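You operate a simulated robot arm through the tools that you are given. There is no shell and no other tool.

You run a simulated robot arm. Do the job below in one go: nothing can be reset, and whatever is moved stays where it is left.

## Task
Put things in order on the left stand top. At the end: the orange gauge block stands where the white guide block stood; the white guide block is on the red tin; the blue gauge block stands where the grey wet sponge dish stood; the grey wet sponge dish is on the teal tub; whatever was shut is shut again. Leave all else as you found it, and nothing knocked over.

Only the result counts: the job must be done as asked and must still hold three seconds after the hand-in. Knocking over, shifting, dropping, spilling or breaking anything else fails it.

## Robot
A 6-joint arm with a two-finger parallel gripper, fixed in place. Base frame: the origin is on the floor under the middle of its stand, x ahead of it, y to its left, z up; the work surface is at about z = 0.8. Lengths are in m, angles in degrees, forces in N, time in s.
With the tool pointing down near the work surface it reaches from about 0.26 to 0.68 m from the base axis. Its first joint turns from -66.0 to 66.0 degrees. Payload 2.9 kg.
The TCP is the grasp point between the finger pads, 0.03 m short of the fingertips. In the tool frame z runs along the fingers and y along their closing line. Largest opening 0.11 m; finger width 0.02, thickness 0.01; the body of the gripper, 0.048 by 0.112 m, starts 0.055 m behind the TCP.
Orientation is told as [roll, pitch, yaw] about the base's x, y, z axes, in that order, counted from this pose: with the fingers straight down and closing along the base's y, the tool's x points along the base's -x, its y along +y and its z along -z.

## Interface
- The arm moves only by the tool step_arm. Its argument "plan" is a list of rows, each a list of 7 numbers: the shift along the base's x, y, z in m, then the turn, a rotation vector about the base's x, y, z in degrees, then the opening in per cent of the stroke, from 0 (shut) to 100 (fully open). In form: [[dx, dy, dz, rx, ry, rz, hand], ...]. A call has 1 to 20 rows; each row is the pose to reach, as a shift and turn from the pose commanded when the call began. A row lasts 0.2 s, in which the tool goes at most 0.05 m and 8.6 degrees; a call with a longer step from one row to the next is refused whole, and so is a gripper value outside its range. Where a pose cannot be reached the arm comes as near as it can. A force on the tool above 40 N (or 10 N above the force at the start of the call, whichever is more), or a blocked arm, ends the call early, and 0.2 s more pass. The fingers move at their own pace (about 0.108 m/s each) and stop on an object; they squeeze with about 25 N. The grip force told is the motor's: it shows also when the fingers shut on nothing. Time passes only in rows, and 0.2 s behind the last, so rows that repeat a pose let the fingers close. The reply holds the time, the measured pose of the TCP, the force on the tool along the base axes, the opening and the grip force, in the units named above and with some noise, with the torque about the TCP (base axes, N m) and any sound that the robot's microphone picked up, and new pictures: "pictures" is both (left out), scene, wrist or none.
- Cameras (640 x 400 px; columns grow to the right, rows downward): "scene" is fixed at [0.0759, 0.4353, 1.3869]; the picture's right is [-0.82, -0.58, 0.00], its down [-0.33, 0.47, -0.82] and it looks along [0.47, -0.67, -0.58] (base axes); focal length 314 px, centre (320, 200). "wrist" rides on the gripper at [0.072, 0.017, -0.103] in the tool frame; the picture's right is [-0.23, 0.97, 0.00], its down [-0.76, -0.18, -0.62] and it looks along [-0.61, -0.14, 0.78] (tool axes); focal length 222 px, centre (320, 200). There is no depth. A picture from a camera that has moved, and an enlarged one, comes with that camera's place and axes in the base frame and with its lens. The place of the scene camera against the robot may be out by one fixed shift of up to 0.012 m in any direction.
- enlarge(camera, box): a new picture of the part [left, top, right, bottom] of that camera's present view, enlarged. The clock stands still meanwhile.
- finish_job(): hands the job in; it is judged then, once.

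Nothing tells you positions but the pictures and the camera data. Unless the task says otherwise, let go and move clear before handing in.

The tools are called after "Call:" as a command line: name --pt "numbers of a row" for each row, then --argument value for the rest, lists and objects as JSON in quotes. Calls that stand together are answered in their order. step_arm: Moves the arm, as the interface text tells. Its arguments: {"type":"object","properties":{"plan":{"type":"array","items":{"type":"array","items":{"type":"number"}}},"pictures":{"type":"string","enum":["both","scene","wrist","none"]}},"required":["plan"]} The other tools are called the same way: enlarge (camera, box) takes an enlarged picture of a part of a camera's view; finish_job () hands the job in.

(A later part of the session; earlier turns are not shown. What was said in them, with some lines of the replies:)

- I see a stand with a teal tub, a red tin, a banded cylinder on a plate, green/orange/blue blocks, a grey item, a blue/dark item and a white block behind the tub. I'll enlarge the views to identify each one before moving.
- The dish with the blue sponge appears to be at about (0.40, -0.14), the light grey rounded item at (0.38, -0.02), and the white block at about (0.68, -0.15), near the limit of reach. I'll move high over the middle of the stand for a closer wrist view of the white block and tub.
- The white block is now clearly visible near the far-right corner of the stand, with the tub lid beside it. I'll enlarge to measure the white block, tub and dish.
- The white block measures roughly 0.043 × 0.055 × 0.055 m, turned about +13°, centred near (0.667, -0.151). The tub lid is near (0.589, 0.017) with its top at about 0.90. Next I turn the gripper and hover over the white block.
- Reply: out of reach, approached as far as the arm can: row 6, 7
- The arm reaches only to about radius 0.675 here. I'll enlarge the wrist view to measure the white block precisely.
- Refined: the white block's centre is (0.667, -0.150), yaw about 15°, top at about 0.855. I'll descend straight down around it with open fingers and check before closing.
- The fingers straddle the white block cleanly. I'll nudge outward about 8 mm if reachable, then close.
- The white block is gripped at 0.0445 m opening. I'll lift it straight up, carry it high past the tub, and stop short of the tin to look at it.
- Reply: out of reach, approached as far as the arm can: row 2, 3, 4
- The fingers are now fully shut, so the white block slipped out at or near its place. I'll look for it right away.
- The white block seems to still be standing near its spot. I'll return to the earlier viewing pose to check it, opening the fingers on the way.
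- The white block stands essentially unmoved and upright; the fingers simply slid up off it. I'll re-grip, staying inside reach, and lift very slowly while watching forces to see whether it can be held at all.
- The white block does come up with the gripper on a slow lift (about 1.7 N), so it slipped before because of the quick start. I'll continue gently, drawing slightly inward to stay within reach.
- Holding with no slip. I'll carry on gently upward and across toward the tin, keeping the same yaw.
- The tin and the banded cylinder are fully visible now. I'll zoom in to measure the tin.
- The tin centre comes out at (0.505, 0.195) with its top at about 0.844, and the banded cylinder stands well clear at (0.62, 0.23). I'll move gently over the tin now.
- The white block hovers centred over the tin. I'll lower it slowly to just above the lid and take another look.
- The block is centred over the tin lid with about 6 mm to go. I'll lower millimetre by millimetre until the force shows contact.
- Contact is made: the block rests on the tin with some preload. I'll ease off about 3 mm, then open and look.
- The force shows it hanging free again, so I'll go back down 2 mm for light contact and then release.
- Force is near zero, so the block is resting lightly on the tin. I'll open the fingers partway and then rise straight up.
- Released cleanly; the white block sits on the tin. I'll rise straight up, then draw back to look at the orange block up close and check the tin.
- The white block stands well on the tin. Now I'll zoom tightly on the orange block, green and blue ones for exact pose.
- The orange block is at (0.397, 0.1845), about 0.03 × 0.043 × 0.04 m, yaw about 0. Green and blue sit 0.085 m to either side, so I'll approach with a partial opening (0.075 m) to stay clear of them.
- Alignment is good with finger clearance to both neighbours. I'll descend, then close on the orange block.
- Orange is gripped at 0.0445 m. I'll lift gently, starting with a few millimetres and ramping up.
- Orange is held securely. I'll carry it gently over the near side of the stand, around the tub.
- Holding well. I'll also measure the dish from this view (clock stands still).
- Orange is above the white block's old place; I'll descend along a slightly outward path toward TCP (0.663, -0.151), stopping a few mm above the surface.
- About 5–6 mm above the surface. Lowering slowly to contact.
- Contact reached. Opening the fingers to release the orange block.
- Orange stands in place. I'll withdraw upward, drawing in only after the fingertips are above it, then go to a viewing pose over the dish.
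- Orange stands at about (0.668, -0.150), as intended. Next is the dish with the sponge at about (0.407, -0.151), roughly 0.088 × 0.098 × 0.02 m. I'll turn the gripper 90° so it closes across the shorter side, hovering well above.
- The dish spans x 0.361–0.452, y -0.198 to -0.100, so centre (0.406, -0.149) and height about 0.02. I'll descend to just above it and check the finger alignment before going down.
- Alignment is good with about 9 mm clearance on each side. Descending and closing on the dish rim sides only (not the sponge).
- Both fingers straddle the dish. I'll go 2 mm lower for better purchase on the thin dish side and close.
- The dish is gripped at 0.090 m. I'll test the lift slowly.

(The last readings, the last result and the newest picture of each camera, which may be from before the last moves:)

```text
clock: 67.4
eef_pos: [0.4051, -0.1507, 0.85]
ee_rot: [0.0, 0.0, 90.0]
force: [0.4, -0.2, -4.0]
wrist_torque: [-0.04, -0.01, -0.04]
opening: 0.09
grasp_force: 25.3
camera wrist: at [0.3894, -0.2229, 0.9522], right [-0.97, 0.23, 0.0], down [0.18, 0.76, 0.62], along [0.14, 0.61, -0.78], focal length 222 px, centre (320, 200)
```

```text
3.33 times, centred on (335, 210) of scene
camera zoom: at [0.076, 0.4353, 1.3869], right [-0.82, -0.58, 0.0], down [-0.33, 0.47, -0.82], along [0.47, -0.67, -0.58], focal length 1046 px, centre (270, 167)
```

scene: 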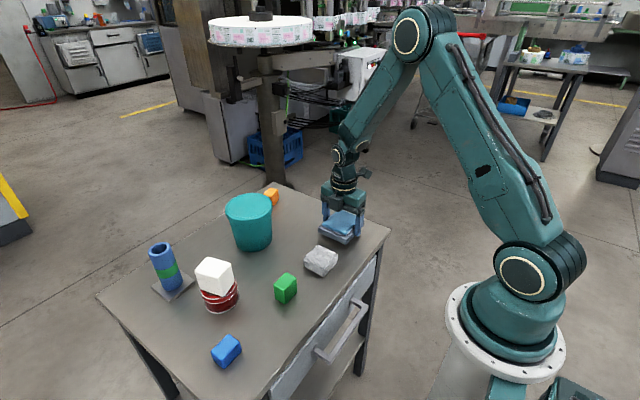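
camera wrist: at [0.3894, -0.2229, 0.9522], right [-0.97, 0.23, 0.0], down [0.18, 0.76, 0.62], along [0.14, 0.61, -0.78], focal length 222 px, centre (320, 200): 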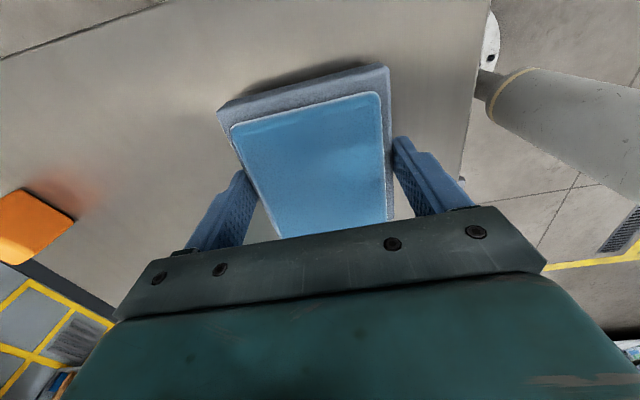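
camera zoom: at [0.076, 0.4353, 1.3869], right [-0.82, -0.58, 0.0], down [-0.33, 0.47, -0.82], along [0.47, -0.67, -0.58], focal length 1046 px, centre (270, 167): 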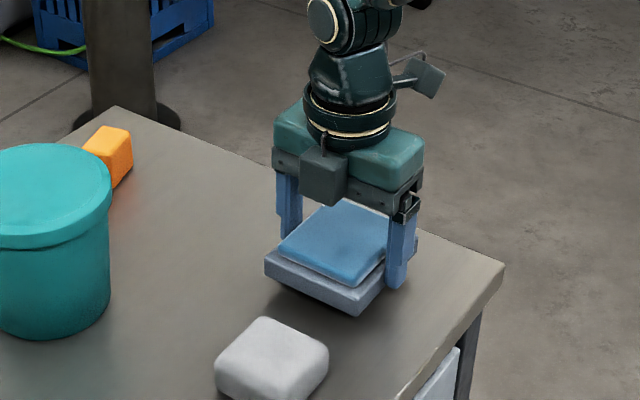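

The dish is up, level, about 4 N. I'll keep lifting slowly and go to a pose where the tub lid is visible beside the dish.

Call:
step_arm --pt "0 0 0.002 0 0 0 0" --pt "0 0 0.006 0 0 0 0" --pt "0 0 0.012 0 0 0 0" --pt "0 0 0.02 0 0 0 0" --pt "0 0 0.029 0 0 0 0" --pt "0.001 0.0015 0.039 0 0 0 0" --pt "0.003 0.005 0.05 0 0 0 0" --pt "0.0065 0.01 0.061 0 0 0 0" --pt "0.011 0.017 0.072 0 0 0 0" --pt "0.0157 0.0244 0.083 0 0 0 0" --pt "0.0206 0.032 0.094 0 0 0 0" --pt "0.0254 0.0395 0.105 0 0 0 0" --pt "0.0303 0.047 0.115 0 0 0 0" --pt "0.0346 0.0538 0.124 0 0 0 0" --pt "0.0384 0.0597 0.132 0 0 0 0" --pt "0.0417 0.0648 0.139 0 0 0 0" --pt "0.0438 0.0681 0.144 0 0 0 0" --pt "0.0449 0.0698 0.148 0 0 0 0" --pt "0.0449 0.0698 0.15 0 0 0 0"

Call:
enlarge --camera "wrist" --box '[60, 80, 320, 250]'

Call:
enlarge --camera "scene" --box '[210, 130, 370, 260]'

```text
clock: 71.4
eef_pos: [0.4504, -0.0805, 0.999]
ee_rot: [0.0, 0.0, 90.0]
force: [0.0, -0.2, -4.8]
wrist_torque: [0.02, 0.01, 0.05]
opening: 0.09
grasp_force: 25.4
camera wrist: at [0.4342, -0.1527, 1.1025], right [-0.97, 0.23, 0.0], down [0.18, 0.76, 0.62], along [0.14, 0.61, -0.78], focal length 222 px, centre (320, 200)
```

scene: 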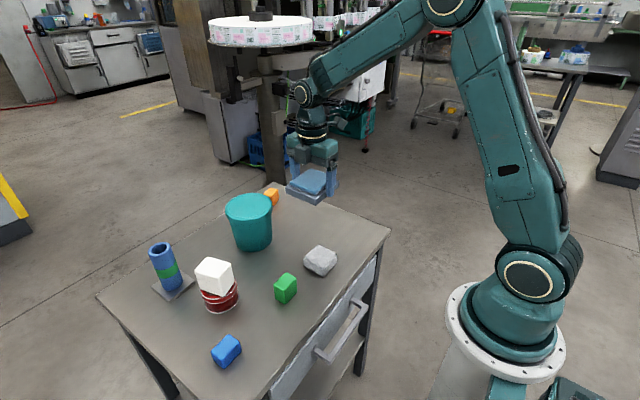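
wrist: 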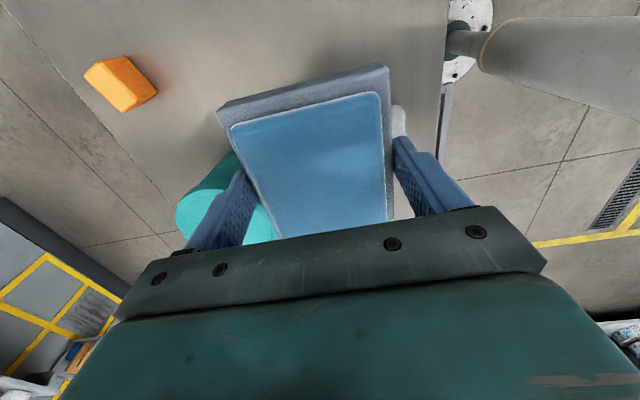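

```text
2.35 times, centred on (190, 165) of wrist
camera zoom: at [0.4342, -0.1527, 1.1025], right [-0.97, 0.23, 0.0], down [0.18, 0.76, 0.62], along [0.14, 0.61, -0.78], focal length 523 px, centre (626, 282)
```

zoom: 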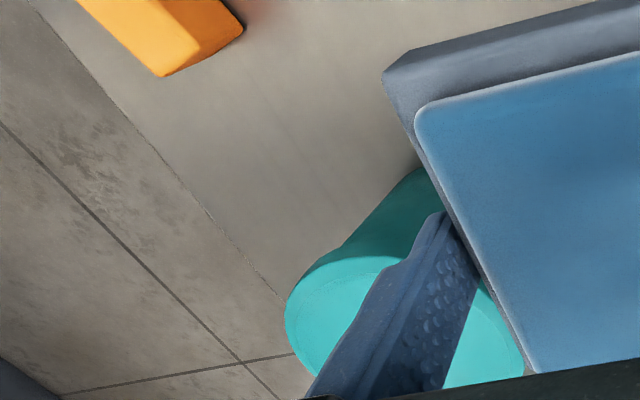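

```text
3.08 times, centred on (290, 195) of scene
camera zoom: at [0.076, 0.4353, 1.3869], right [-0.82, -0.58, 0.0], down [-0.33, 0.47, -0.82], along [0.47, -0.67, -0.58], focal length 966 px, centre (412, 215)
```

zoom: 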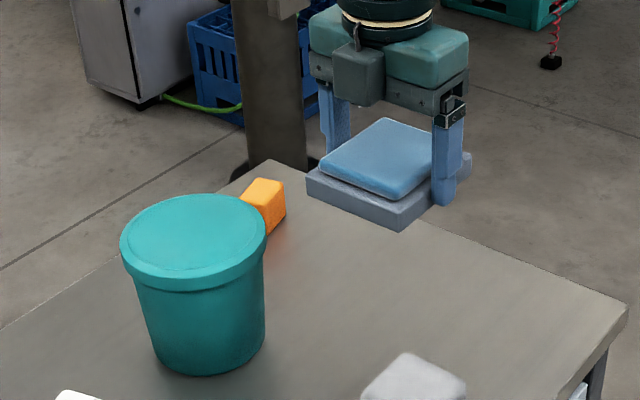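

Combining views, the tub lid centre is about (0.591, 0.014) with its top at about 0.908. I'll move the dish gently over it.

Call:
step_arm --pt "0.0025 0.0017 0 0 0 0 0" --pt "0.0066 0.0045 0 0 0 0 0" --pt "0.0124 0.0084 0 0 0 0 0" --pt "0.0199 0.0135 0 0 0 0 0" --pt "0.0282 0.0191 0 0 0 0 0" --pt "0.0373 0.0252 0 0 0 0 0" --pt "0.0472 0.0319 0 0 0 0 0" --pt "0.0571 0.0387 0 0 0 0 0" --pt "0.0671 0.0454 0 0 0 0 0" --pt "0.077 0.0521 0 0 0 0 0" --pt "0.0869 0.0589 0 0 0 0 0" --pt "0.096 0.065 0 0 0 0 0" --pt "0.1052 0.0712 0 0 0 0 0" --pt "0.1134 0.0768 0 0 0 0 0" --pt "0.1209 0.0818 0 0 0 0 0" --pt "0.1275 0.0863 0 0 0 0 0" --pt "0.1325 0.0897 0 0 0 0 0" --pt "0.1366 0.0925 0 0 0 0 0" --pt "0.1391 0.0942 0 0 0 0 0" --pt "0.1396 0.0945 0 0 0 0 0"

Call:
enlarge --camera "scene" --box '[190, 120, 330, 260]'

Call:
enlarge --camera "wrist" --box '[160, 40, 460, 250]'

```text
clock: 75.6
eef_pos: [0.5904, 0.0144, 0.9996]
ee_rot: [0.0, 0.0, 90.1]
force: [0.2, -0.5, -4.4]
wrist_torque: [0.03, 0.0, -0.02]
opening: 0.0902
grasp_force: 24.8
camera wrist: at [0.5741, -0.0583, 1.1018], right [-0.97, 0.23, 0.0], down [0.18, 0.76, 0.62], along [0.14, 0.61, -0.78], focal length 222 px, centre (320, 200)
```

scene: 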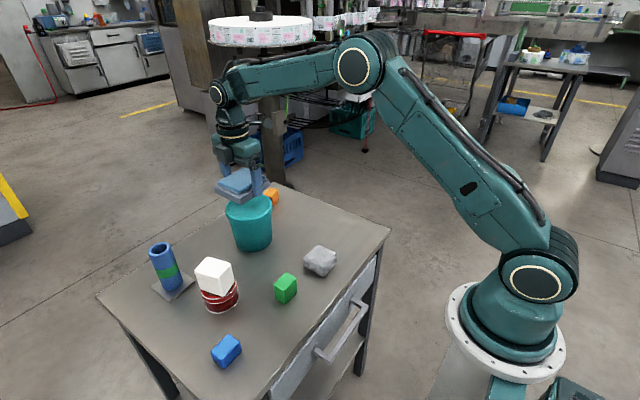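
wrist: 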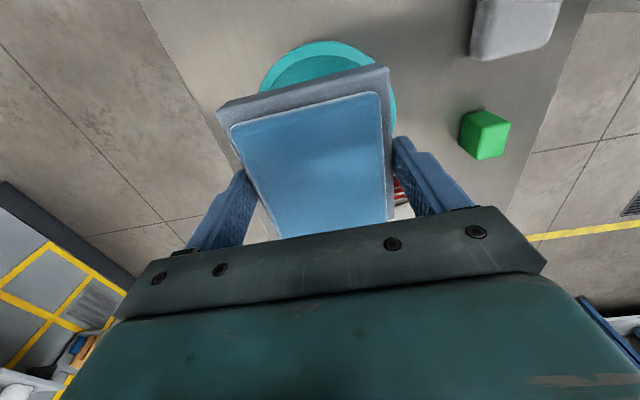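

```text
2.86 times, centred on (260, 190) of scene
camera zoom: at [0.076, 0.4353, 1.3869], right [-0.82, -0.58, 0.0], down [-0.33, 0.47, -0.82], along [0.47, -0.67, -0.58], focal length 896 px, centre (491, 229)
```

zoom: 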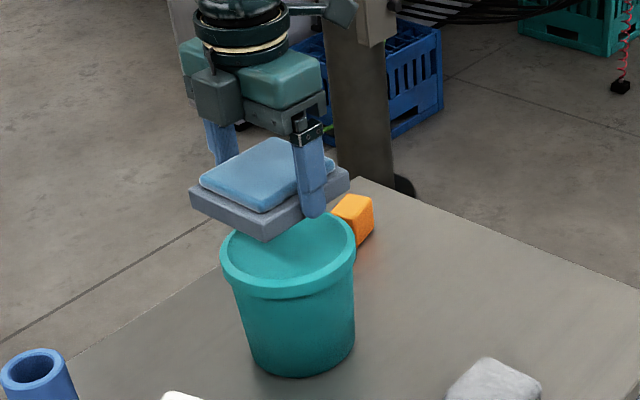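

```text
1.90 times, centred on (310, 145) of wrist
camera zoom: at [0.5741, -0.0583, 1.1018], right [-0.97, 0.23, 0.0], down [0.18, 0.76, 0.62], along [0.14, 0.61, -0.78], focal length 423 px, centre (339, 305)
```

zoom: 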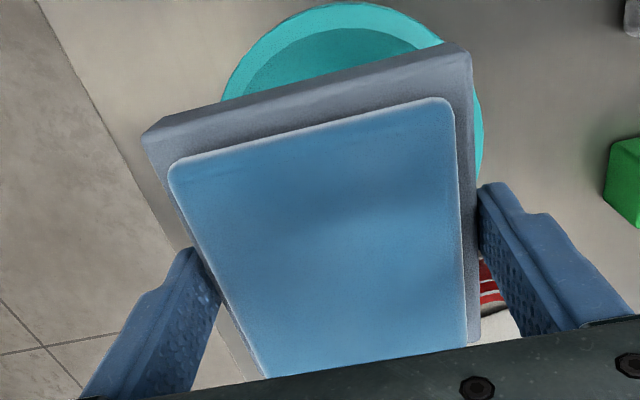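

The dish is within about 3 mm of centre over the tub. I'll correct that and lower slowly to a few mm above the lid.

Call:
step_arm --pt "-0.0005 0 -0.002 0 0 0 0" --pt "-0.001 -0.0003 -0.006 0 0 0 0" --pt "-0.0015 -0.0005 -0.011 0 0 0 0" --pt "-0.002 -0.0007 -0.017 0 0 0 0" --pt "-0.0025 -0.001 -0.024 0 0 0 0" --pt "-0.003 -0.001 -0.031 0 0 0 0" --pt "-0.003 -0.001 -0.037 0 0 0 0" --pt "-0.003 -0.001 -0.042 0 0 0 0" --pt "-0.003 -0.001 -0.046 0 0 0 0" --pt "-0.003 -0.001 -0.049 0 0 0 0" --pt "-0.003 -0.001 -0.051 0 0 0 0"

Call:
enlarge --camera "scene" --box '[190, 120, 330, 260]'

```text
clock: 78.0
eef_pos: [0.5894, 0.0125, 0.9502]
ee_rot: [-0.3, 0.0, 90.0]
force: [-4.0, 0.1, 18.7]
wrist_torque: [0.02, 0.8, -0.05]
opening: 0.0898
grasp_force: 25.5
camera wrist: at [0.5709, -0.06, 1.0529], right [-0.97, 0.23, 0.0], down [0.17, 0.76, 0.62], along [0.14, 0.61, -0.78], focal length 222 px, centre (320, 200)
```

scene: 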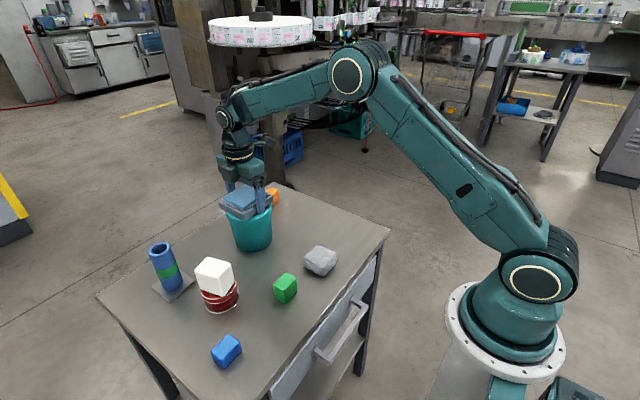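
wrist: 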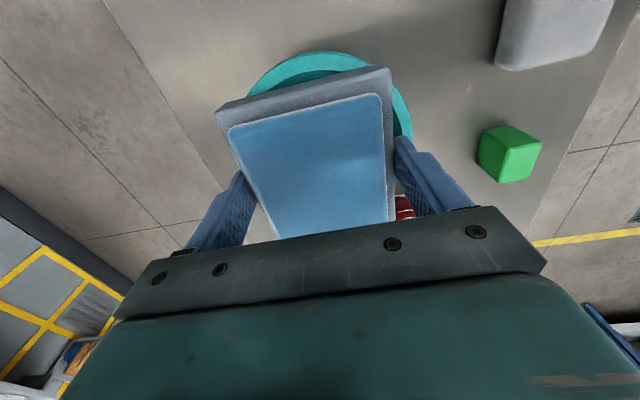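

```text
2.86 times, centred on (260, 190) of scene
camera zoom: at [0.0755, 0.4353, 1.3869], right [-0.82, -0.58, 0.0], down [-0.33, 0.47, -0.82], along [0.47, -0.67, -0.58], focal length 896 px, centre (491, 229)
```

zoom: 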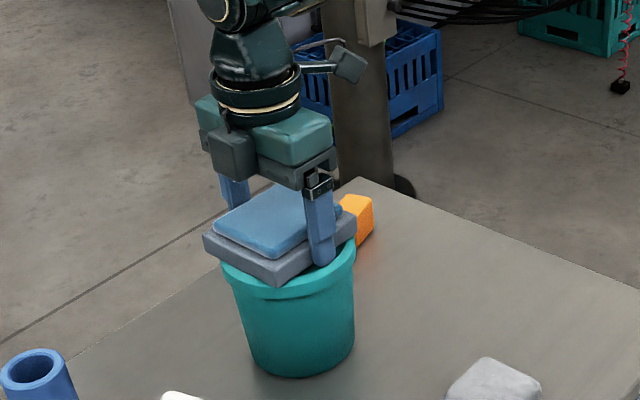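

Contact has already happened (about 19 N at z 0.950), so the lid is a bit higher than estimated. I'll ease up to reduce the load before releasing.

Call:
step_arm --pt "0 0 0.0008 0 0 0 0" --pt "0 0 0.0015 0 0 0 0" --pictures "none"

```text
clock: 78.6
eef_pos: [0.5872, 0.0124, 0.949]
ee_rot: [-0.1, 0.0, 90.0]
force: [4.1, 2.5, 8.2]
wrist_torque: [0.08, -0.41, 0.04]
opening: 0.0899
grasp_force: 24.9
```

Call:
step_arm --pt "0 0 0.0005 0 0 0 0" --pt "0 0 0.0007 0 0 0 0" --pictures "none"

```text
clock: 79.2
eef_pos: [0.586, 0.0115, 0.9495]
ee_rot: [0.2, 0.1, 89.8]
force: [2.9, 0.1, 3.9]
wrist_torque: [0.17, -0.44, -0.07]
opening: 0.0899
grasp_force: 25.2
```

Call:
step_arm --pt "0 0 0.0004 0 0 0 0" --pt "0 0 0.0006 0 0 0 0" --pictures "both"

Call:
enlarge --camera "scene" --box '[190, 120, 330, 260]'

```text
clock: 79.8
eef_pos: [0.5882, 0.0132, 0.9506]
ee_rot: [0.2, 0.0, 89.9]
force: [-0.2, -0.5, -1.8]
wrist_torque: [0.0, -0.12, -0.03]
opening: 0.0898
grasp_force: 25.0
camera wrist: at [0.5705, -0.0597, 1.0531], right [-0.97, 0.23, 0.0], down [0.18, 0.76, 0.62], along [0.14, 0.61, -0.78], focal length 222 px, centre (320, 200)
```

scene: 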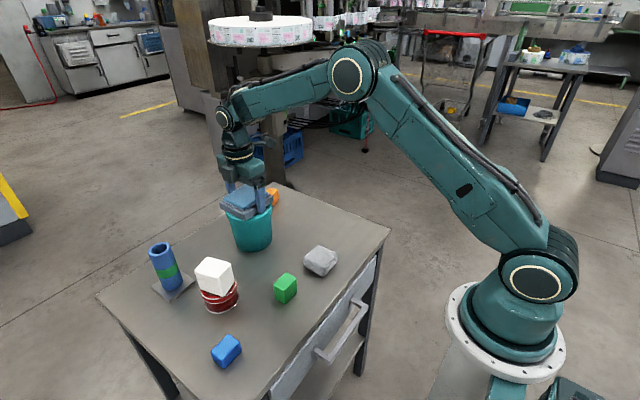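
wrist: 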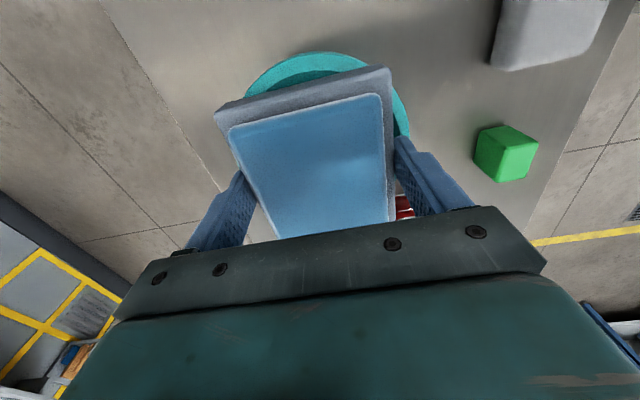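

```text
2.86 times, centred on (260, 190) of scene
camera zoom: at [0.0759, 0.4353, 1.3869], right [-0.82, -0.58, 0.0], down [-0.33, 0.47, -0.82], along [0.47, -0.67, -0.58], focal length 896 px, centre (491, 229)
```

zoom: 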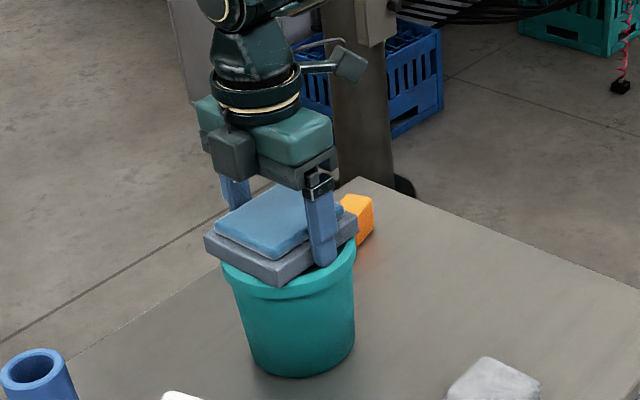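

The dish is resting lightly on the tub lid and is well centred. Opening the fingers fully.

Call:
step_arm --pt "0 0 0 0 0 0 86" --pt "0 0 0 0 0 0 92" --pt "0 0 0 0 0 0 100" --pt "0 0 0 0 0 0 100"

Call:
enlarge --camera "scene" --box '[190, 120, 330, 260]'

```text
clock: 80.8
eef_pos: [0.5878, 0.0126, 0.9503]
ee_rot: [0.0, -0.1, 90.0]
force: [0.7, 0.7, -0.6]
wrist_torque: [0.03, -0.02, 0.0]
opening: 0.1101
grasp_force: 0.0
camera wrist: at [0.5709, -0.0596, 1.0541], right [-0.97, 0.23, 0.0], down [0.18, 0.76, 0.62], along [0.14, 0.61, -0.78], focal length 222 px, centre (320, 200)
```

scene: 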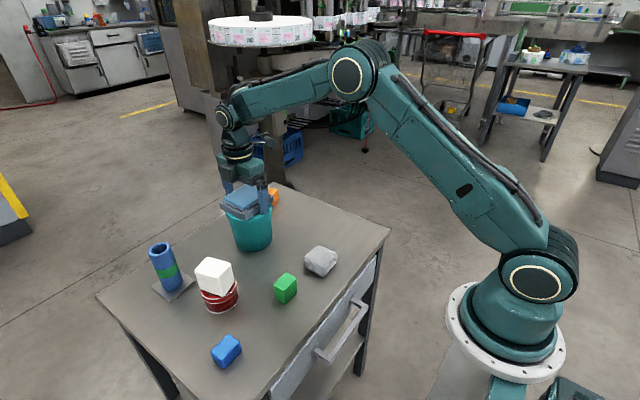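
wrist: 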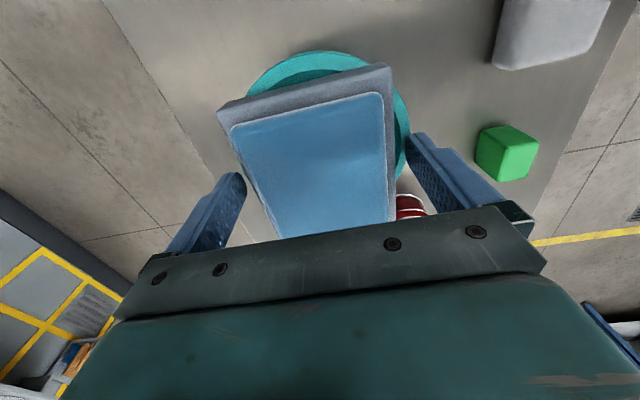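

```text
2.86 times, centred on (260, 190) of scene
camera zoom: at [0.0759, 0.4353, 1.3869], right [-0.82, -0.58, 0.0], down [-0.33, 0.47, -0.82], along [0.47, -0.67, -0.58], focal length 896 px, centre (491, 229)
```

zoom: 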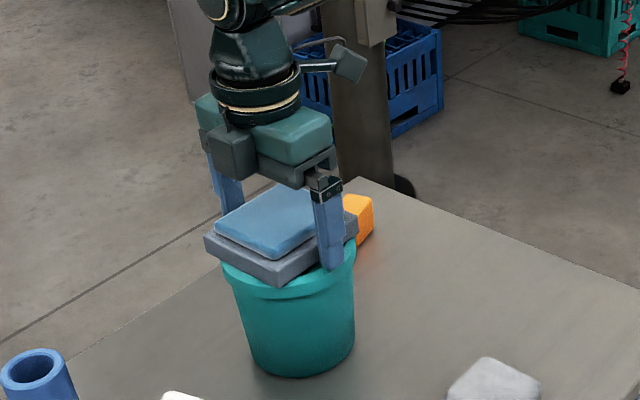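

The dish sits on the tub. I'll rise straight up slowly, then travel high, turning back to yaw 0, to view the blue block.

Call:
step_arm --pt "0 0 0.006 0 0 0 100" --pt "0 0 0.016 0 0 0 100" --pt "0 0 0.03 0 0 0 100" --pt "0 0 0.05 0 0 0 100" --pt "0 0 0.075 0 0 0 100" --pt "0 0 0.1 0 0 0 100" --pt "-0.0215 0.0206 0.1 0 0 -7.5 100" --pt "-0.043 0.0412 0.1 0 0 -15 100" --pt "-0.0645 0.0619 0.1 0 0 -22.5 100" --pt "-0.086 0.0825 0.1 0 0 -30 100" --pt "-0.1075 0.1031 0.1 0 0 -37.5 100" --pt "-0.129 0.1237 0.1 0 0 -45 100" --pt "-0.1505 0.1444 0.1 0 0 -52.5 100" --pt "-0.172 0.165 0.1 0 0 -60 100" --pt "-0.1935 0.1856 0.09 0 0 -67.5 100" --pt "-0.215 0.2062 0.08 0 0 -75 100" --pt "-0.2365 0.2269 0.07 0 0 -82.5 100" --pt "-0.258 0.2475 0.06 0 0 -90 100" --pt "-0.258 0.2475 0.06 0 0 -90 100"

Call:
enlarge --camera "scene" --box '[140, 150, 340, 320]'

Call:
enlarge --camera "wrist" --box '[240, 80, 420, 200]'

```text
clock: 84.8
eef_pos: [0.3284, 0.2617, 1.0117]
ee_rot: [0.0, 0.1, -0.1]
force: [0.2, 0.5, 1.0]
wrist_torque: [-0.01, 0.04, 0.01]
opening: 0.1101
grasp_force: 0.1
camera wrist: at [0.2574, 0.2782, 1.1148], right [0.23, 0.97, 0.0], down [0.76, -0.18, 0.62], along [0.61, -0.14, -0.78], focal length 222 px, centre (320, 200)
```

scene: 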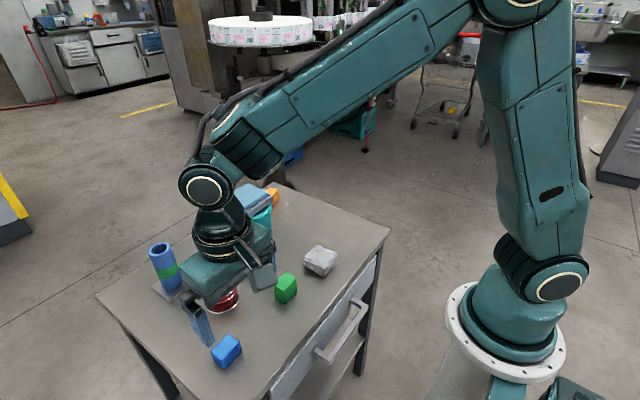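
wrist: 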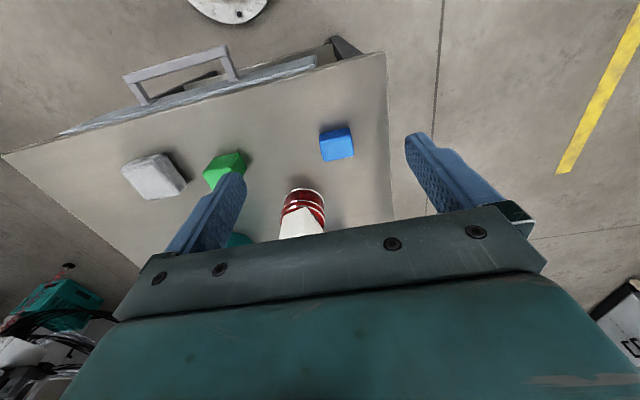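

```text
2.35 times, centred on (240, 235) of scene
camera zoom: at [0.0759, 0.4353, 1.3869], right [-0.82, -0.58, 0.0], down [-0.33, 0.47, -0.82], along [0.47, -0.67, -0.58], focal length 738 px, centre (508, 118)
```

zoom: 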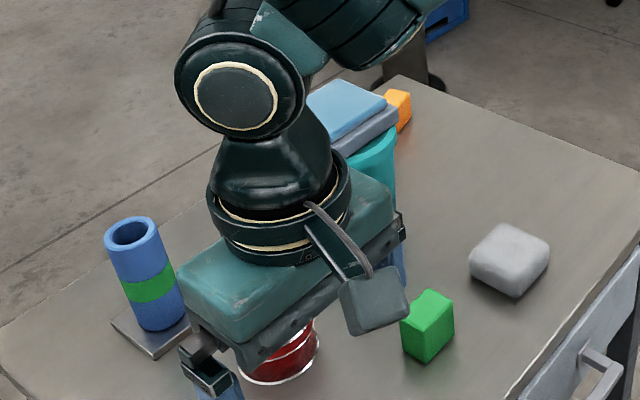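

```text
3.33 times, centred on (330, 140) of wrist
camera zoom: at [0.2574, 0.2782, 1.1148], right [0.23, 0.97, 0.0], down [0.76, -0.18, 0.62], along [0.61, -0.14, -0.78], focal length 740 px, centre (287, 400)
```

zoom: 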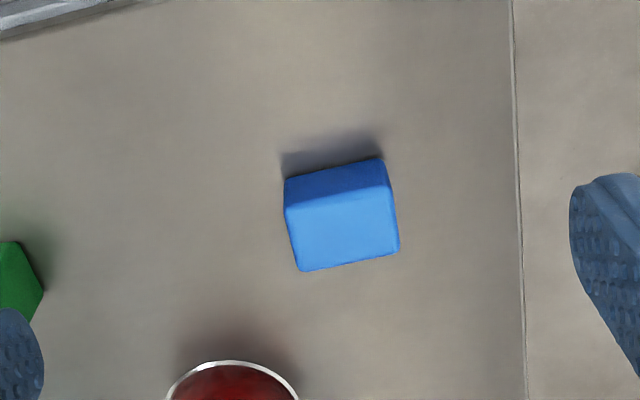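

Blue is at about (0.396, 0.2695), yaw 0. I'll hover over it with a partial opening, then descend and grip.

Call:
step_arm --pt "0.02 0.003 -0.025 0 0 0 90" --pt "0.04 0.006 -0.055 0 0 0 80" --pt "0.058 0.008 -0.085 0 0 0 80" --pt "0.067 0.0085 -0.105 0 0 0 80" --pt "0.067 0.0085 -0.111 0 0 0 80" --pt "0.067 0.0085 -0.111 0 0 0 80"

Call:
enlarge --camera "wrist" --box '[200, 50, 460, 220]'

```text
clock: 86.2
eef_pos: [0.3964, 0.269, 0.8989]
ee_rot: [0.0, 0.0, -0.1]
force: [0.2, -0.2, -0.1]
wrist_torque: [0.03, 0.0, 0.04]
opening: 0.0882
grasp_force: 0.1
camera wrist: at [0.3249, 0.2852, 1.0024], right [0.23, 0.97, 0.0], down [0.76, -0.18, 0.62], along [0.61, -0.14, -0.78], focal length 222 px, centre (320, 200)
```

scene: 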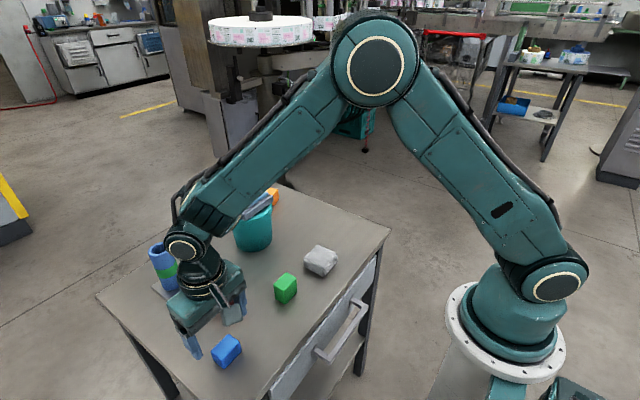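
wrist: 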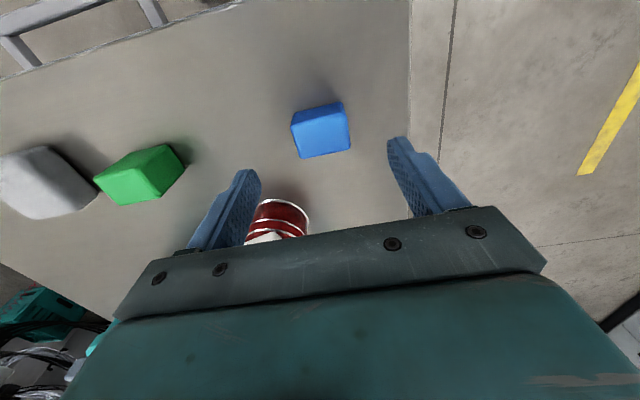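

```text
2.35 times, centred on (330, 135) of wrist
camera zoom: at [0.3249, 0.2852, 1.0024], right [0.23, 0.97, 0.0], down [0.76, -0.18, 0.62], along [0.61, -0.14, -0.78], focal length 523 px, centre (296, 353)
```

zoom: 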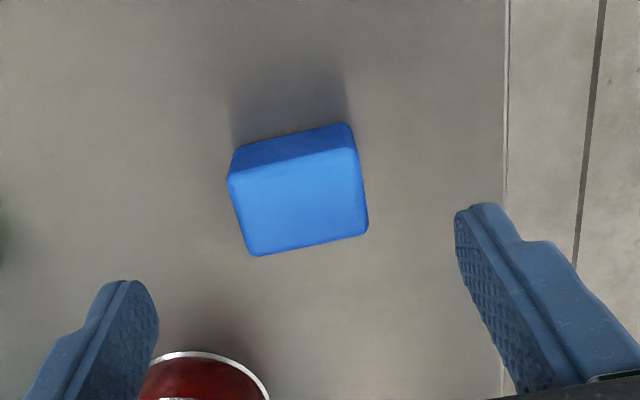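

Well aligned. Descending and closing on the blue block.

Call:
step_arm --pt "0 0 -0.02 0 0 0 80" --pt "0 0 -0.045 0 0 0 80" --pt "0 0 -0.06 0 0 0 80" --pt "0 0 -0.065 0 0 0 80" --pt "0 0 -0.065 0 0 0 55" --pt "0 0 -0.065 0 0 0 40" --pt "0 0 -0.065 0 0 0 0" --pt "0 0 -0.065 0 0 0 0" --pt "0 0 -0.065 0 0 0 0" --pictures "wrist"

Call:
step_arm --pt "0 0 0.001 0 0 0 0" --pt "0 0 0.003 0 0 0 0" --pt "0 0 0.006 0 0 0 0" --pt "0 0 0.01 0 0 0 0" --pt "0 0 0.015 0 0 0 0" --pt "0 0 0.021 0 0 0 0" --pt "0 0 0.028 0 0 0 0" --pt "0 0 0.036 0 0 0 0" --pt "0 0 0.044 0 0 0 0" --pt "0 0 0.051 0 0 0 0" --pt "0 0 0.057 0 0 0 0" --pt "0 0 0.061 0 0 0 0" --pt "0 0 0.063 0 0 0 0"

```text
clock: 88.2
eef_pos: [0.3964, 0.2689, 0.8355]
ee_rot: [0.0, 0.0, 0.0]
force: [-0.6, -0.1, -0.5]
wrist_torque: [0.05, -0.02, -0.01]
opening: 0.0442
grasp_force: 24.5
camera wrist: at [0.3242, 0.2854, 0.938], right [0.23, 0.97, 0.0], down [0.76, -0.18, 0.62], along [0.61, -0.14, -0.78], focal length 222 px, centre (320, 200)
```

wrist: 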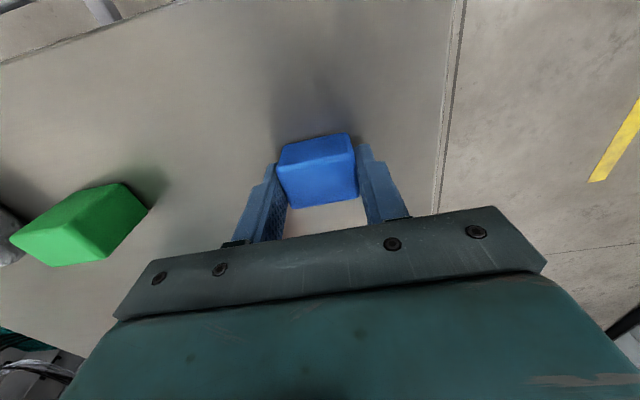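

```text
clock: 91.0
eef_pos: [0.3966, 0.2699, 0.8991]
ee_rot: [0.0, 0.1, 0.0]
force: [-0.5, -0.6, 0.0]
wrist_torque: [0.0, 0.03, 0.03]
opening: 0.0443
grasp_force: 25.0
camera wrist: at [0.3242, 0.2856, 1.0011], right [0.23, 0.97, 0.0], down [0.76, -0.18, 0.62], along [0.61, -0.14, -0.78], focal length 222 px, centre (320, 200)
```

scene: 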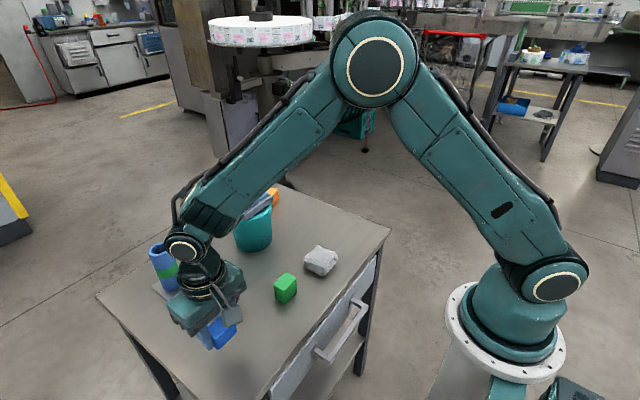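
wrist: 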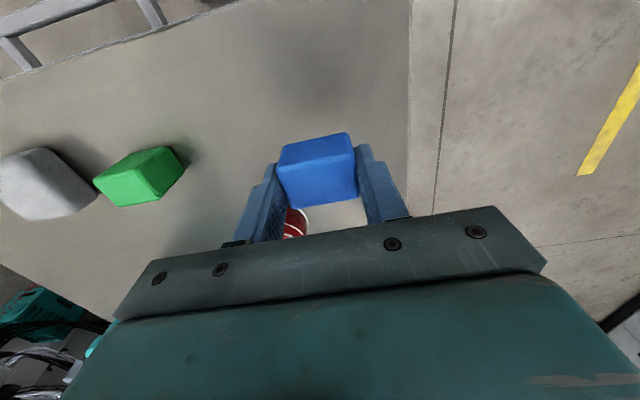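

Blue is held. I'll lift a little more and carry it gently across to the dish's former spot at (0.406, -0.150).

Call:
step_arm --pt "0 -0.004 0.003 0 0 0 0" --pt "0 -0.011 0.008 0 0 0 0" --pt "0 -0.021 0.015 0 0 0 0" --pt "0 -0.034 0.023 0 0 0 0" --pt "0 -0.05 0.032 0 0 0 0" --pt "0 -0.068 0.041 0 0 0 0" --pt "0 -0.088 0.049 0 0 0 0" --pt "0 -0.109 0.055 0 0 0 0" --pt "0.001 -0.131 0.059 0 0 0 0" --pt "0.002 -0.153 0.061 0 0 0 0" --pt "0.003 -0.175 0.061 0 0 0 0" --pt "0.004 -0.197 0.061 0 0 0 0" --pt "0.005 -0.219 0.061 0 0 0 0" --pt "0.006 -0.241 0.061 0 0 0 0" --pt "0.007 -0.262 0.061 0 0 0 0" --pt "0.008 -0.281 0.061 0 0 0 0" --pt "0.009 -0.298 0.061 0 0 0 0" --pt "0.0095 -0.312 0.061 0 0 0 0" --pt "0.0095 -0.322 0.061 0 0 0 0" --pt "0.0095 -0.328 0.061 0 0 0 0" --pictures "wrist"

Call:
step_arm --pt "0 -0.004 0 0 0 0 0" --pt "0 -0.011 0 0 0 0 0" --pt "0 -0.021 0 0 0 0 0" --pt "0 -0.033 0 0 0 0 0" --pt "0 -0.046 0 0 0 0 0" --pt "0 -0.058 0 0 0 0 0" --pt "0 -0.069 0 0 0 0 0" --pt "0 -0.078 0 0 0 0 0" --pt "0 -0.085 0 0 0 0 0" --pt "0 -0.09 0 0 0 0 0" --pt "0 -0.092 0 0 0 0 0"

```text
clock: 95.2
eef_pos: [0.4051, -0.0584, 0.9597]
ee_rot: [0.0, 0.1, 0.0]
force: [0.4, 0.1, -0.4]
wrist_torque: [0.01, 0.0, 0.01]
opening: 0.0446
grasp_force: 24.9
camera wrist: at [0.3338, -0.0424, 1.0622], right [0.23, 0.97, 0.0], down [0.76, -0.18, 0.62], along [0.61, -0.14, -0.78], focal length 222 px, centre (320, 200)
```

wrist: 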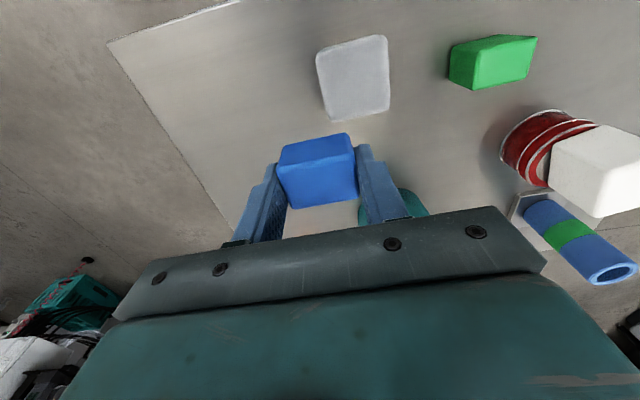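

```text
clock: 97.6
eef_pos: [0.4053, -0.151, 0.9604]
ee_rot: [0.0, -0.1, 0.1]
force: [0.0, 0.5, 0.1]
wrist_torque: [-0.01, -0.02, -0.02]
opening: 0.0444
grasp_force: 25.1
camera wrist: at [0.3328, -0.1343, 1.0628], right [0.23, 0.97, 0.0], down [0.76, -0.18, 0.62], along [0.61, -0.14, -0.78], focal length 222 px, centre (320, 200)
```

scene: 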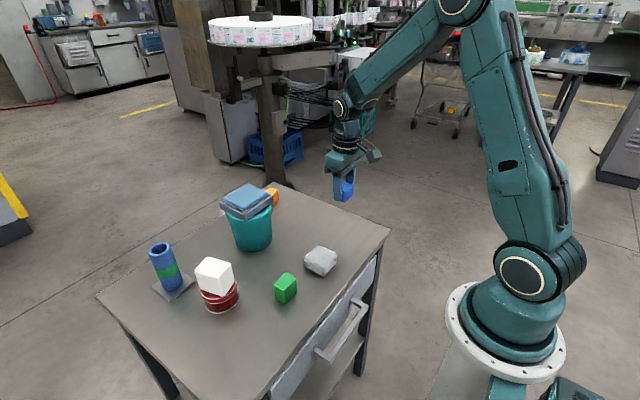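
wrist: 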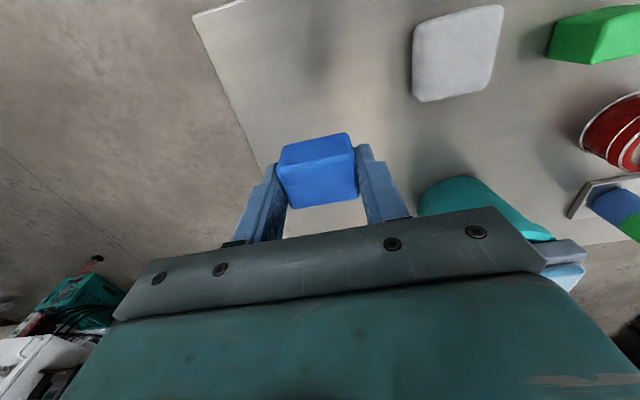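

Blue is over its target. Lowering slowly to a few mm above the surface.

Call:
step_arm --pt "0 0 -0.004 0 0 0 0" --pt "0 0 -0.011 0 0 0 0" --pt "0 0 -0.021 0 0 0 0" --pt "0 0 -0.033 0 0 0 0" --pt "0 0 -0.045 0 0 0 0" --pt "0 0 -0.057 0 0 0 0" --pt "0 0 -0.069 0 0 0 0" --pt "0 0 -0.081 0 0 0 0" --pt "0 0 -0.092 0 0 0 0" --pt "0 0 -0.102 0 0 0 0" --pt "0 0 -0.11 0 0 0 0" --pt "0 0 -0.116 0 0 0 0" --pt "0 0 -0.12 0 0 0 0" --pictures "wrist"

Call:
step_arm --pt "0 0 -0.001 0 0 0 0" --pt "0 0 -0.002 0 0 0 0" --pt "0 0 -0.003 0 0 0 0" --pictures "none"

```text
clock: 100.4
eef_pos: [0.4055, -0.1516, 0.839]
ee_rot: [0.0, 0.0, 0.0]
force: [0.1, -0.3, -0.6]
wrist_torque: [-0.03, -0.02, 0.01]
opening: 0.0442
grasp_force: 24.9
camera wrist: at [0.3339, -0.1347, 0.9421], right [0.23, 0.97, 0.0], down [0.76, -0.18, 0.62], along [0.61, -0.14, -0.78], focal length 222 px, centre (320, 200)
```

wrist: 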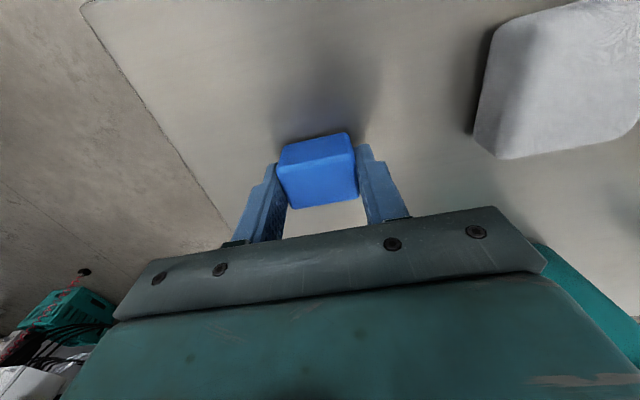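

```text
clock: 101.2
eef_pos: [0.4067, -0.1513, 0.835]
ee_rot: [0.0, 0.0, 0.0]
force: [0.1, 0.7, 0.0]
wrist_torque: [-0.01, -0.02, 0.02]
opening: 0.0444
grasp_force: 25.6
```

About 1 mm left. Lowering to contact.

Call:
step_arm --pt "0 0 -0.0005 0 0 0 0" --pt "0 0 -0.001 0 0 0 0" --pictures "none"

```text
clock: 101.8
eef_pos: [0.4063, -0.1512, 0.8345]
ee_rot: [0.0, -0.1, -0.1]
force: [-1.3, 2.8, 8.9]
wrist_torque: [0.1, 0.1, -0.03]
opening: 0.0447
grasp_force: 24.5
```

Contact (about 9 N). I'll ease up half a millimetre and then release.

Call:
step_arm --pt "0 0 0.0004 0 0 0 0" --pt "0 0 0.0006 0 0 0 0" --pictures "none"

Call:
step_arm --pt "0 0 0 0 0 0 45" --pt "0 0 0 0 0 0 55" --pt "0 0 0 0 0 0 70" --pt "0 0 0 0 0 0 70" --pictures "wrist"

```text
clock: 102.4
eef_pos: [0.406, -0.1521, 0.8342]
ee_rot: [0.0, 0.0, 0.0]
force: [-0.3, 0.8, 0.9]
wrist_torque: [-0.01, 0.0, 0.0]
opening: 0.0443
grasp_force: 24.7
```

```text
clock: 103.4
eef_pos: [0.4059, -0.1514, 0.8357]
ee_rot: [-0.1, -0.1, -0.1]
force: [-0.9, 0.2, 0.2]
wrist_torque: [0.05, -0.04, -0.01]
opening: 0.0769
grasp_force: 0.0
camera wrist: at [0.3338, -0.1347, 0.9384], right [0.23, 0.97, 0.0], down [0.76, -0.18, 0.62], along [0.61, -0.14, -0.78], focal length 222 px, centre (320, 200)
```

wrist: 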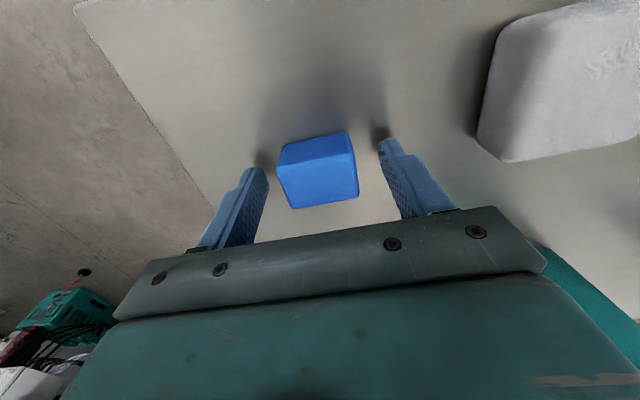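

Blue stands free. I'll rise straight up, retreat to a clear pose and inspect everything.

Call:
step_arm --pt "0 0 0.008 0 0 0 70" --pt "0 0 0.022 0 0 0 70" --pt "0 0 0.045 0 0 0 70" --pt "0 0 0.08 0 0 0 70" --pt "0 0 0.12 0 0 0 85" --pt "0 0 0.165 0 0 0 100" --pt "-0.02 0.03 0.2 0 0 0 100" --pt "-0.03 0.06 0.235 0 0 0 100" --pt "-0.04 0.09 0.27 0 0 0 100" --pt "-0.045 0.12 0.3 0 0 0 100" --pt "-0.048 0.16 0.31 0 0 0 100" --pt "-0.048 0.2 0.31 0 0 0 100" --pt "-0.048 0.24 0.31 0 0 0 100" --pt "-0.048 0.28 0.31 0 0 0 100" --pt "-0.048 0.31 0.31 0 0 0 100" --pt "-0.048 0.324 0.31 0 0 0 100" --pt "-0.048 0.324 0.31 0 0 0 100"

Call:
enlarge --camera "scene" --box '[90, 170, 410, 370]'

Call:
enlarge --camera "wrist" --box '[90, 0, 440, 250]'

```text
refused: row 7 steps farther than a row can; nothing moved
```

```text
2.00 times, centred on (250, 270) of scene
camera zoom: at [0.0759, 0.4353, 1.3869], right [-0.82, -0.58, 0.0], down [-0.33, 0.47, -0.82], along [0.47, -0.67, -0.58], focal length 628 px, centre (460, 60)
```

zoom: 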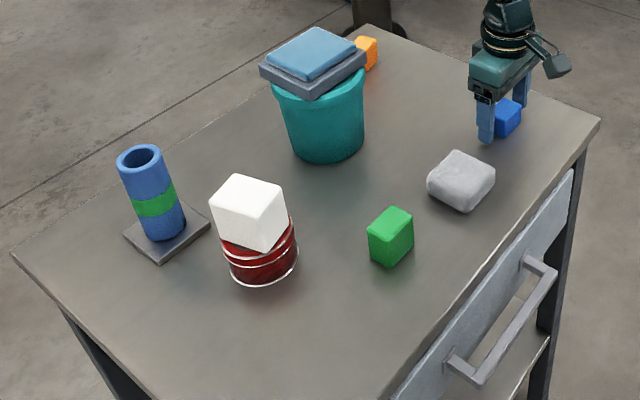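

```text
1.60 times, centred on (265, 125) of wrist
camera zoom: at [0.3338, -0.1347, 0.9384], right [0.23, 0.97, 0.0], down [0.76, -0.18, 0.62], along [0.61, -0.14, -0.78], focal length 355 px, centre (408, 320)
```

zoom: 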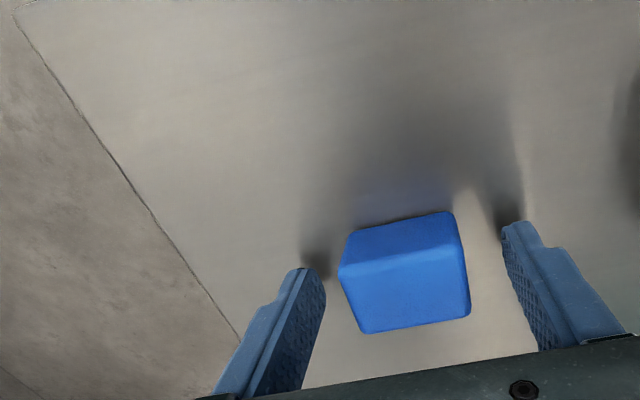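

One row was too long, so nothing moved. I'll resend the retreat with smaller steps.

Call:
step_arm --pt "0 0 0.008 0 0 0 70" --pt "0 0 0.022 0 0 0 70" --pt "0 0 0.045 0 0 0 70" --pt "0 0 0.08 0 0 0 70" --pt "0 0 0.12 0 0 0 85" --pt "0 0 0.16 0 0 0 100" --pt "-0.01 0.015 0.195 0 0 0 100" --pt "-0.02 0.035 0.225 0 0 0 100" --pt "-0.03 0.06 0.25 0 0 0 100" --pt "-0.035 0.09 0.275 0 0 0 100" --pt "-0.04 0.12 0.295 0 0 0 100" --pt "-0.045 0.155 0.31 0 0 0 100" --pt "-0.048 0.195 0.31 0 0 0 100" --pt "-0.048 0.235 0.31 0 0 0 100" --pt "-0.048 0.275 0.31 0 0 0 100" --pt "-0.048 0.305 0.31 0 0 0 100" --pt "-0.048 0.324 0.31 0 0 0 100" --pt "-0.048 0.324 0.31 0 0 0 100"

Call:
enlarge --camera "scene" --box '[90, 170, 410, 370]'

Call:
enlarge --camera "wrist" --box '[90, 0, 440, 220]'

```text
clock: 107.2
eef_pos: [0.358, 0.1709, 1.1468]
ee_rot: [0.0, 0.0, 0.0]
force: [-0.1, 0.7, 0.3]
wrist_torque: [-0.02, 0.0, -0.02]
opening: 0.1101
grasp_force: 0.1
camera wrist: at [0.2861, 0.188, 1.249], right [0.23, 0.97, 0.0], down [0.76, -0.18, 0.62], along [0.61, -0.14, -0.78], focal length 222 px, centre (320, 200)
```

scene: 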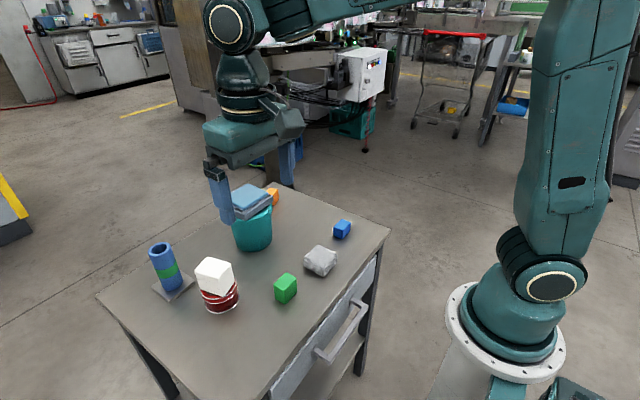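
wrist: 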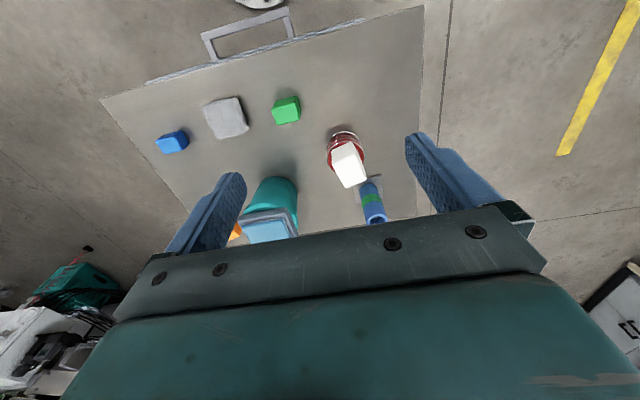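

```text
2.00 times, centred on (250, 270) of scene
camera zoom: at [0.0759, 0.4353, 1.3869], right [-0.82, -0.58, 0.0], down [-0.33, 0.47, -0.82], along [0.47, -0.67, -0.58], focal length 628 px, centre (460, 60)
```

zoom: 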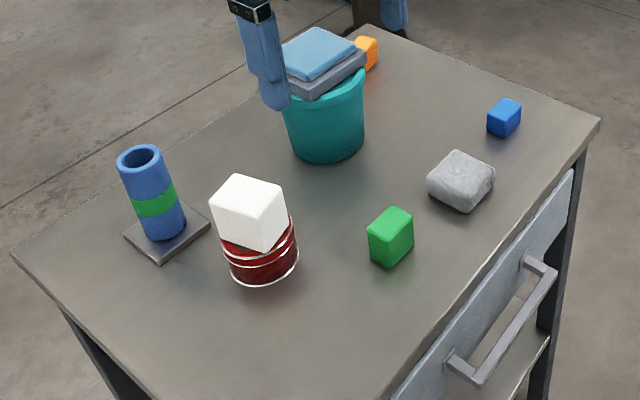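

```text
1.82 times, centred on (265, 110) of wrist
camera zoom: at [0.2861, 0.188, 1.249], right [0.23, 0.97, 0.0], down [0.76, -0.18, 0.62], along [0.61, -0.14, -0.78], focal length 404 px, centre (420, 364)
```

zoom: 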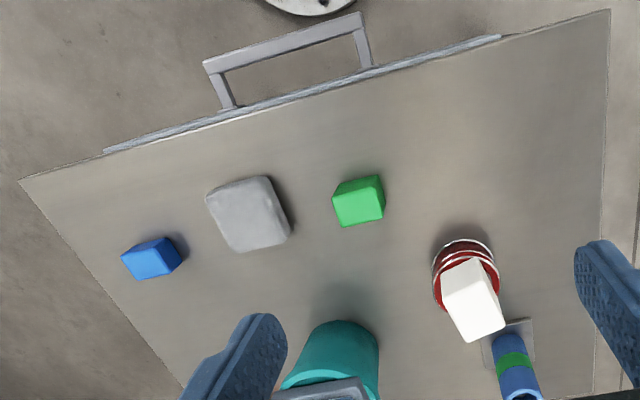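

Everything matches the request. White is on the red tin, orange is on white's old spot, the dish with its sponge is on the teal tub, and blue is on the dish's old spot. The green block, light grey item, banded cylinder and drawer look unchanged, and the arm is clear, so I'm handing in.

Call:
finish_job

```text
The job is handed in.
```

All four moves on the left stand top are done and the job is handed in; I have not seen the verdict. In the last pictures everything stood upright.

- **White guide block:** it sits on the red tin. On the first try the fingers slid up off it; it stayed upright within about a millimetre of its place. A slower second lift held.
- **Orange gauge block:** it stands where the white block stood, within about 2 mm by the wrist camera.
- **Grey wet sponge dish:** it rests on the teal tub's lid, centred to within a few millimetres. I took the slate-grey dish with the blue sponge to be the one you meant, not the plain light grey item next to it.
- **Blue gauge block:** it stands where the dish stood, within about 2 mm by the arm's reading.

I opened nothing, so the drawer and lids are as they were. The green block, light grey item and banded cylinder show no change against the first pictures. The arm let go and moved clear before the hand-in.
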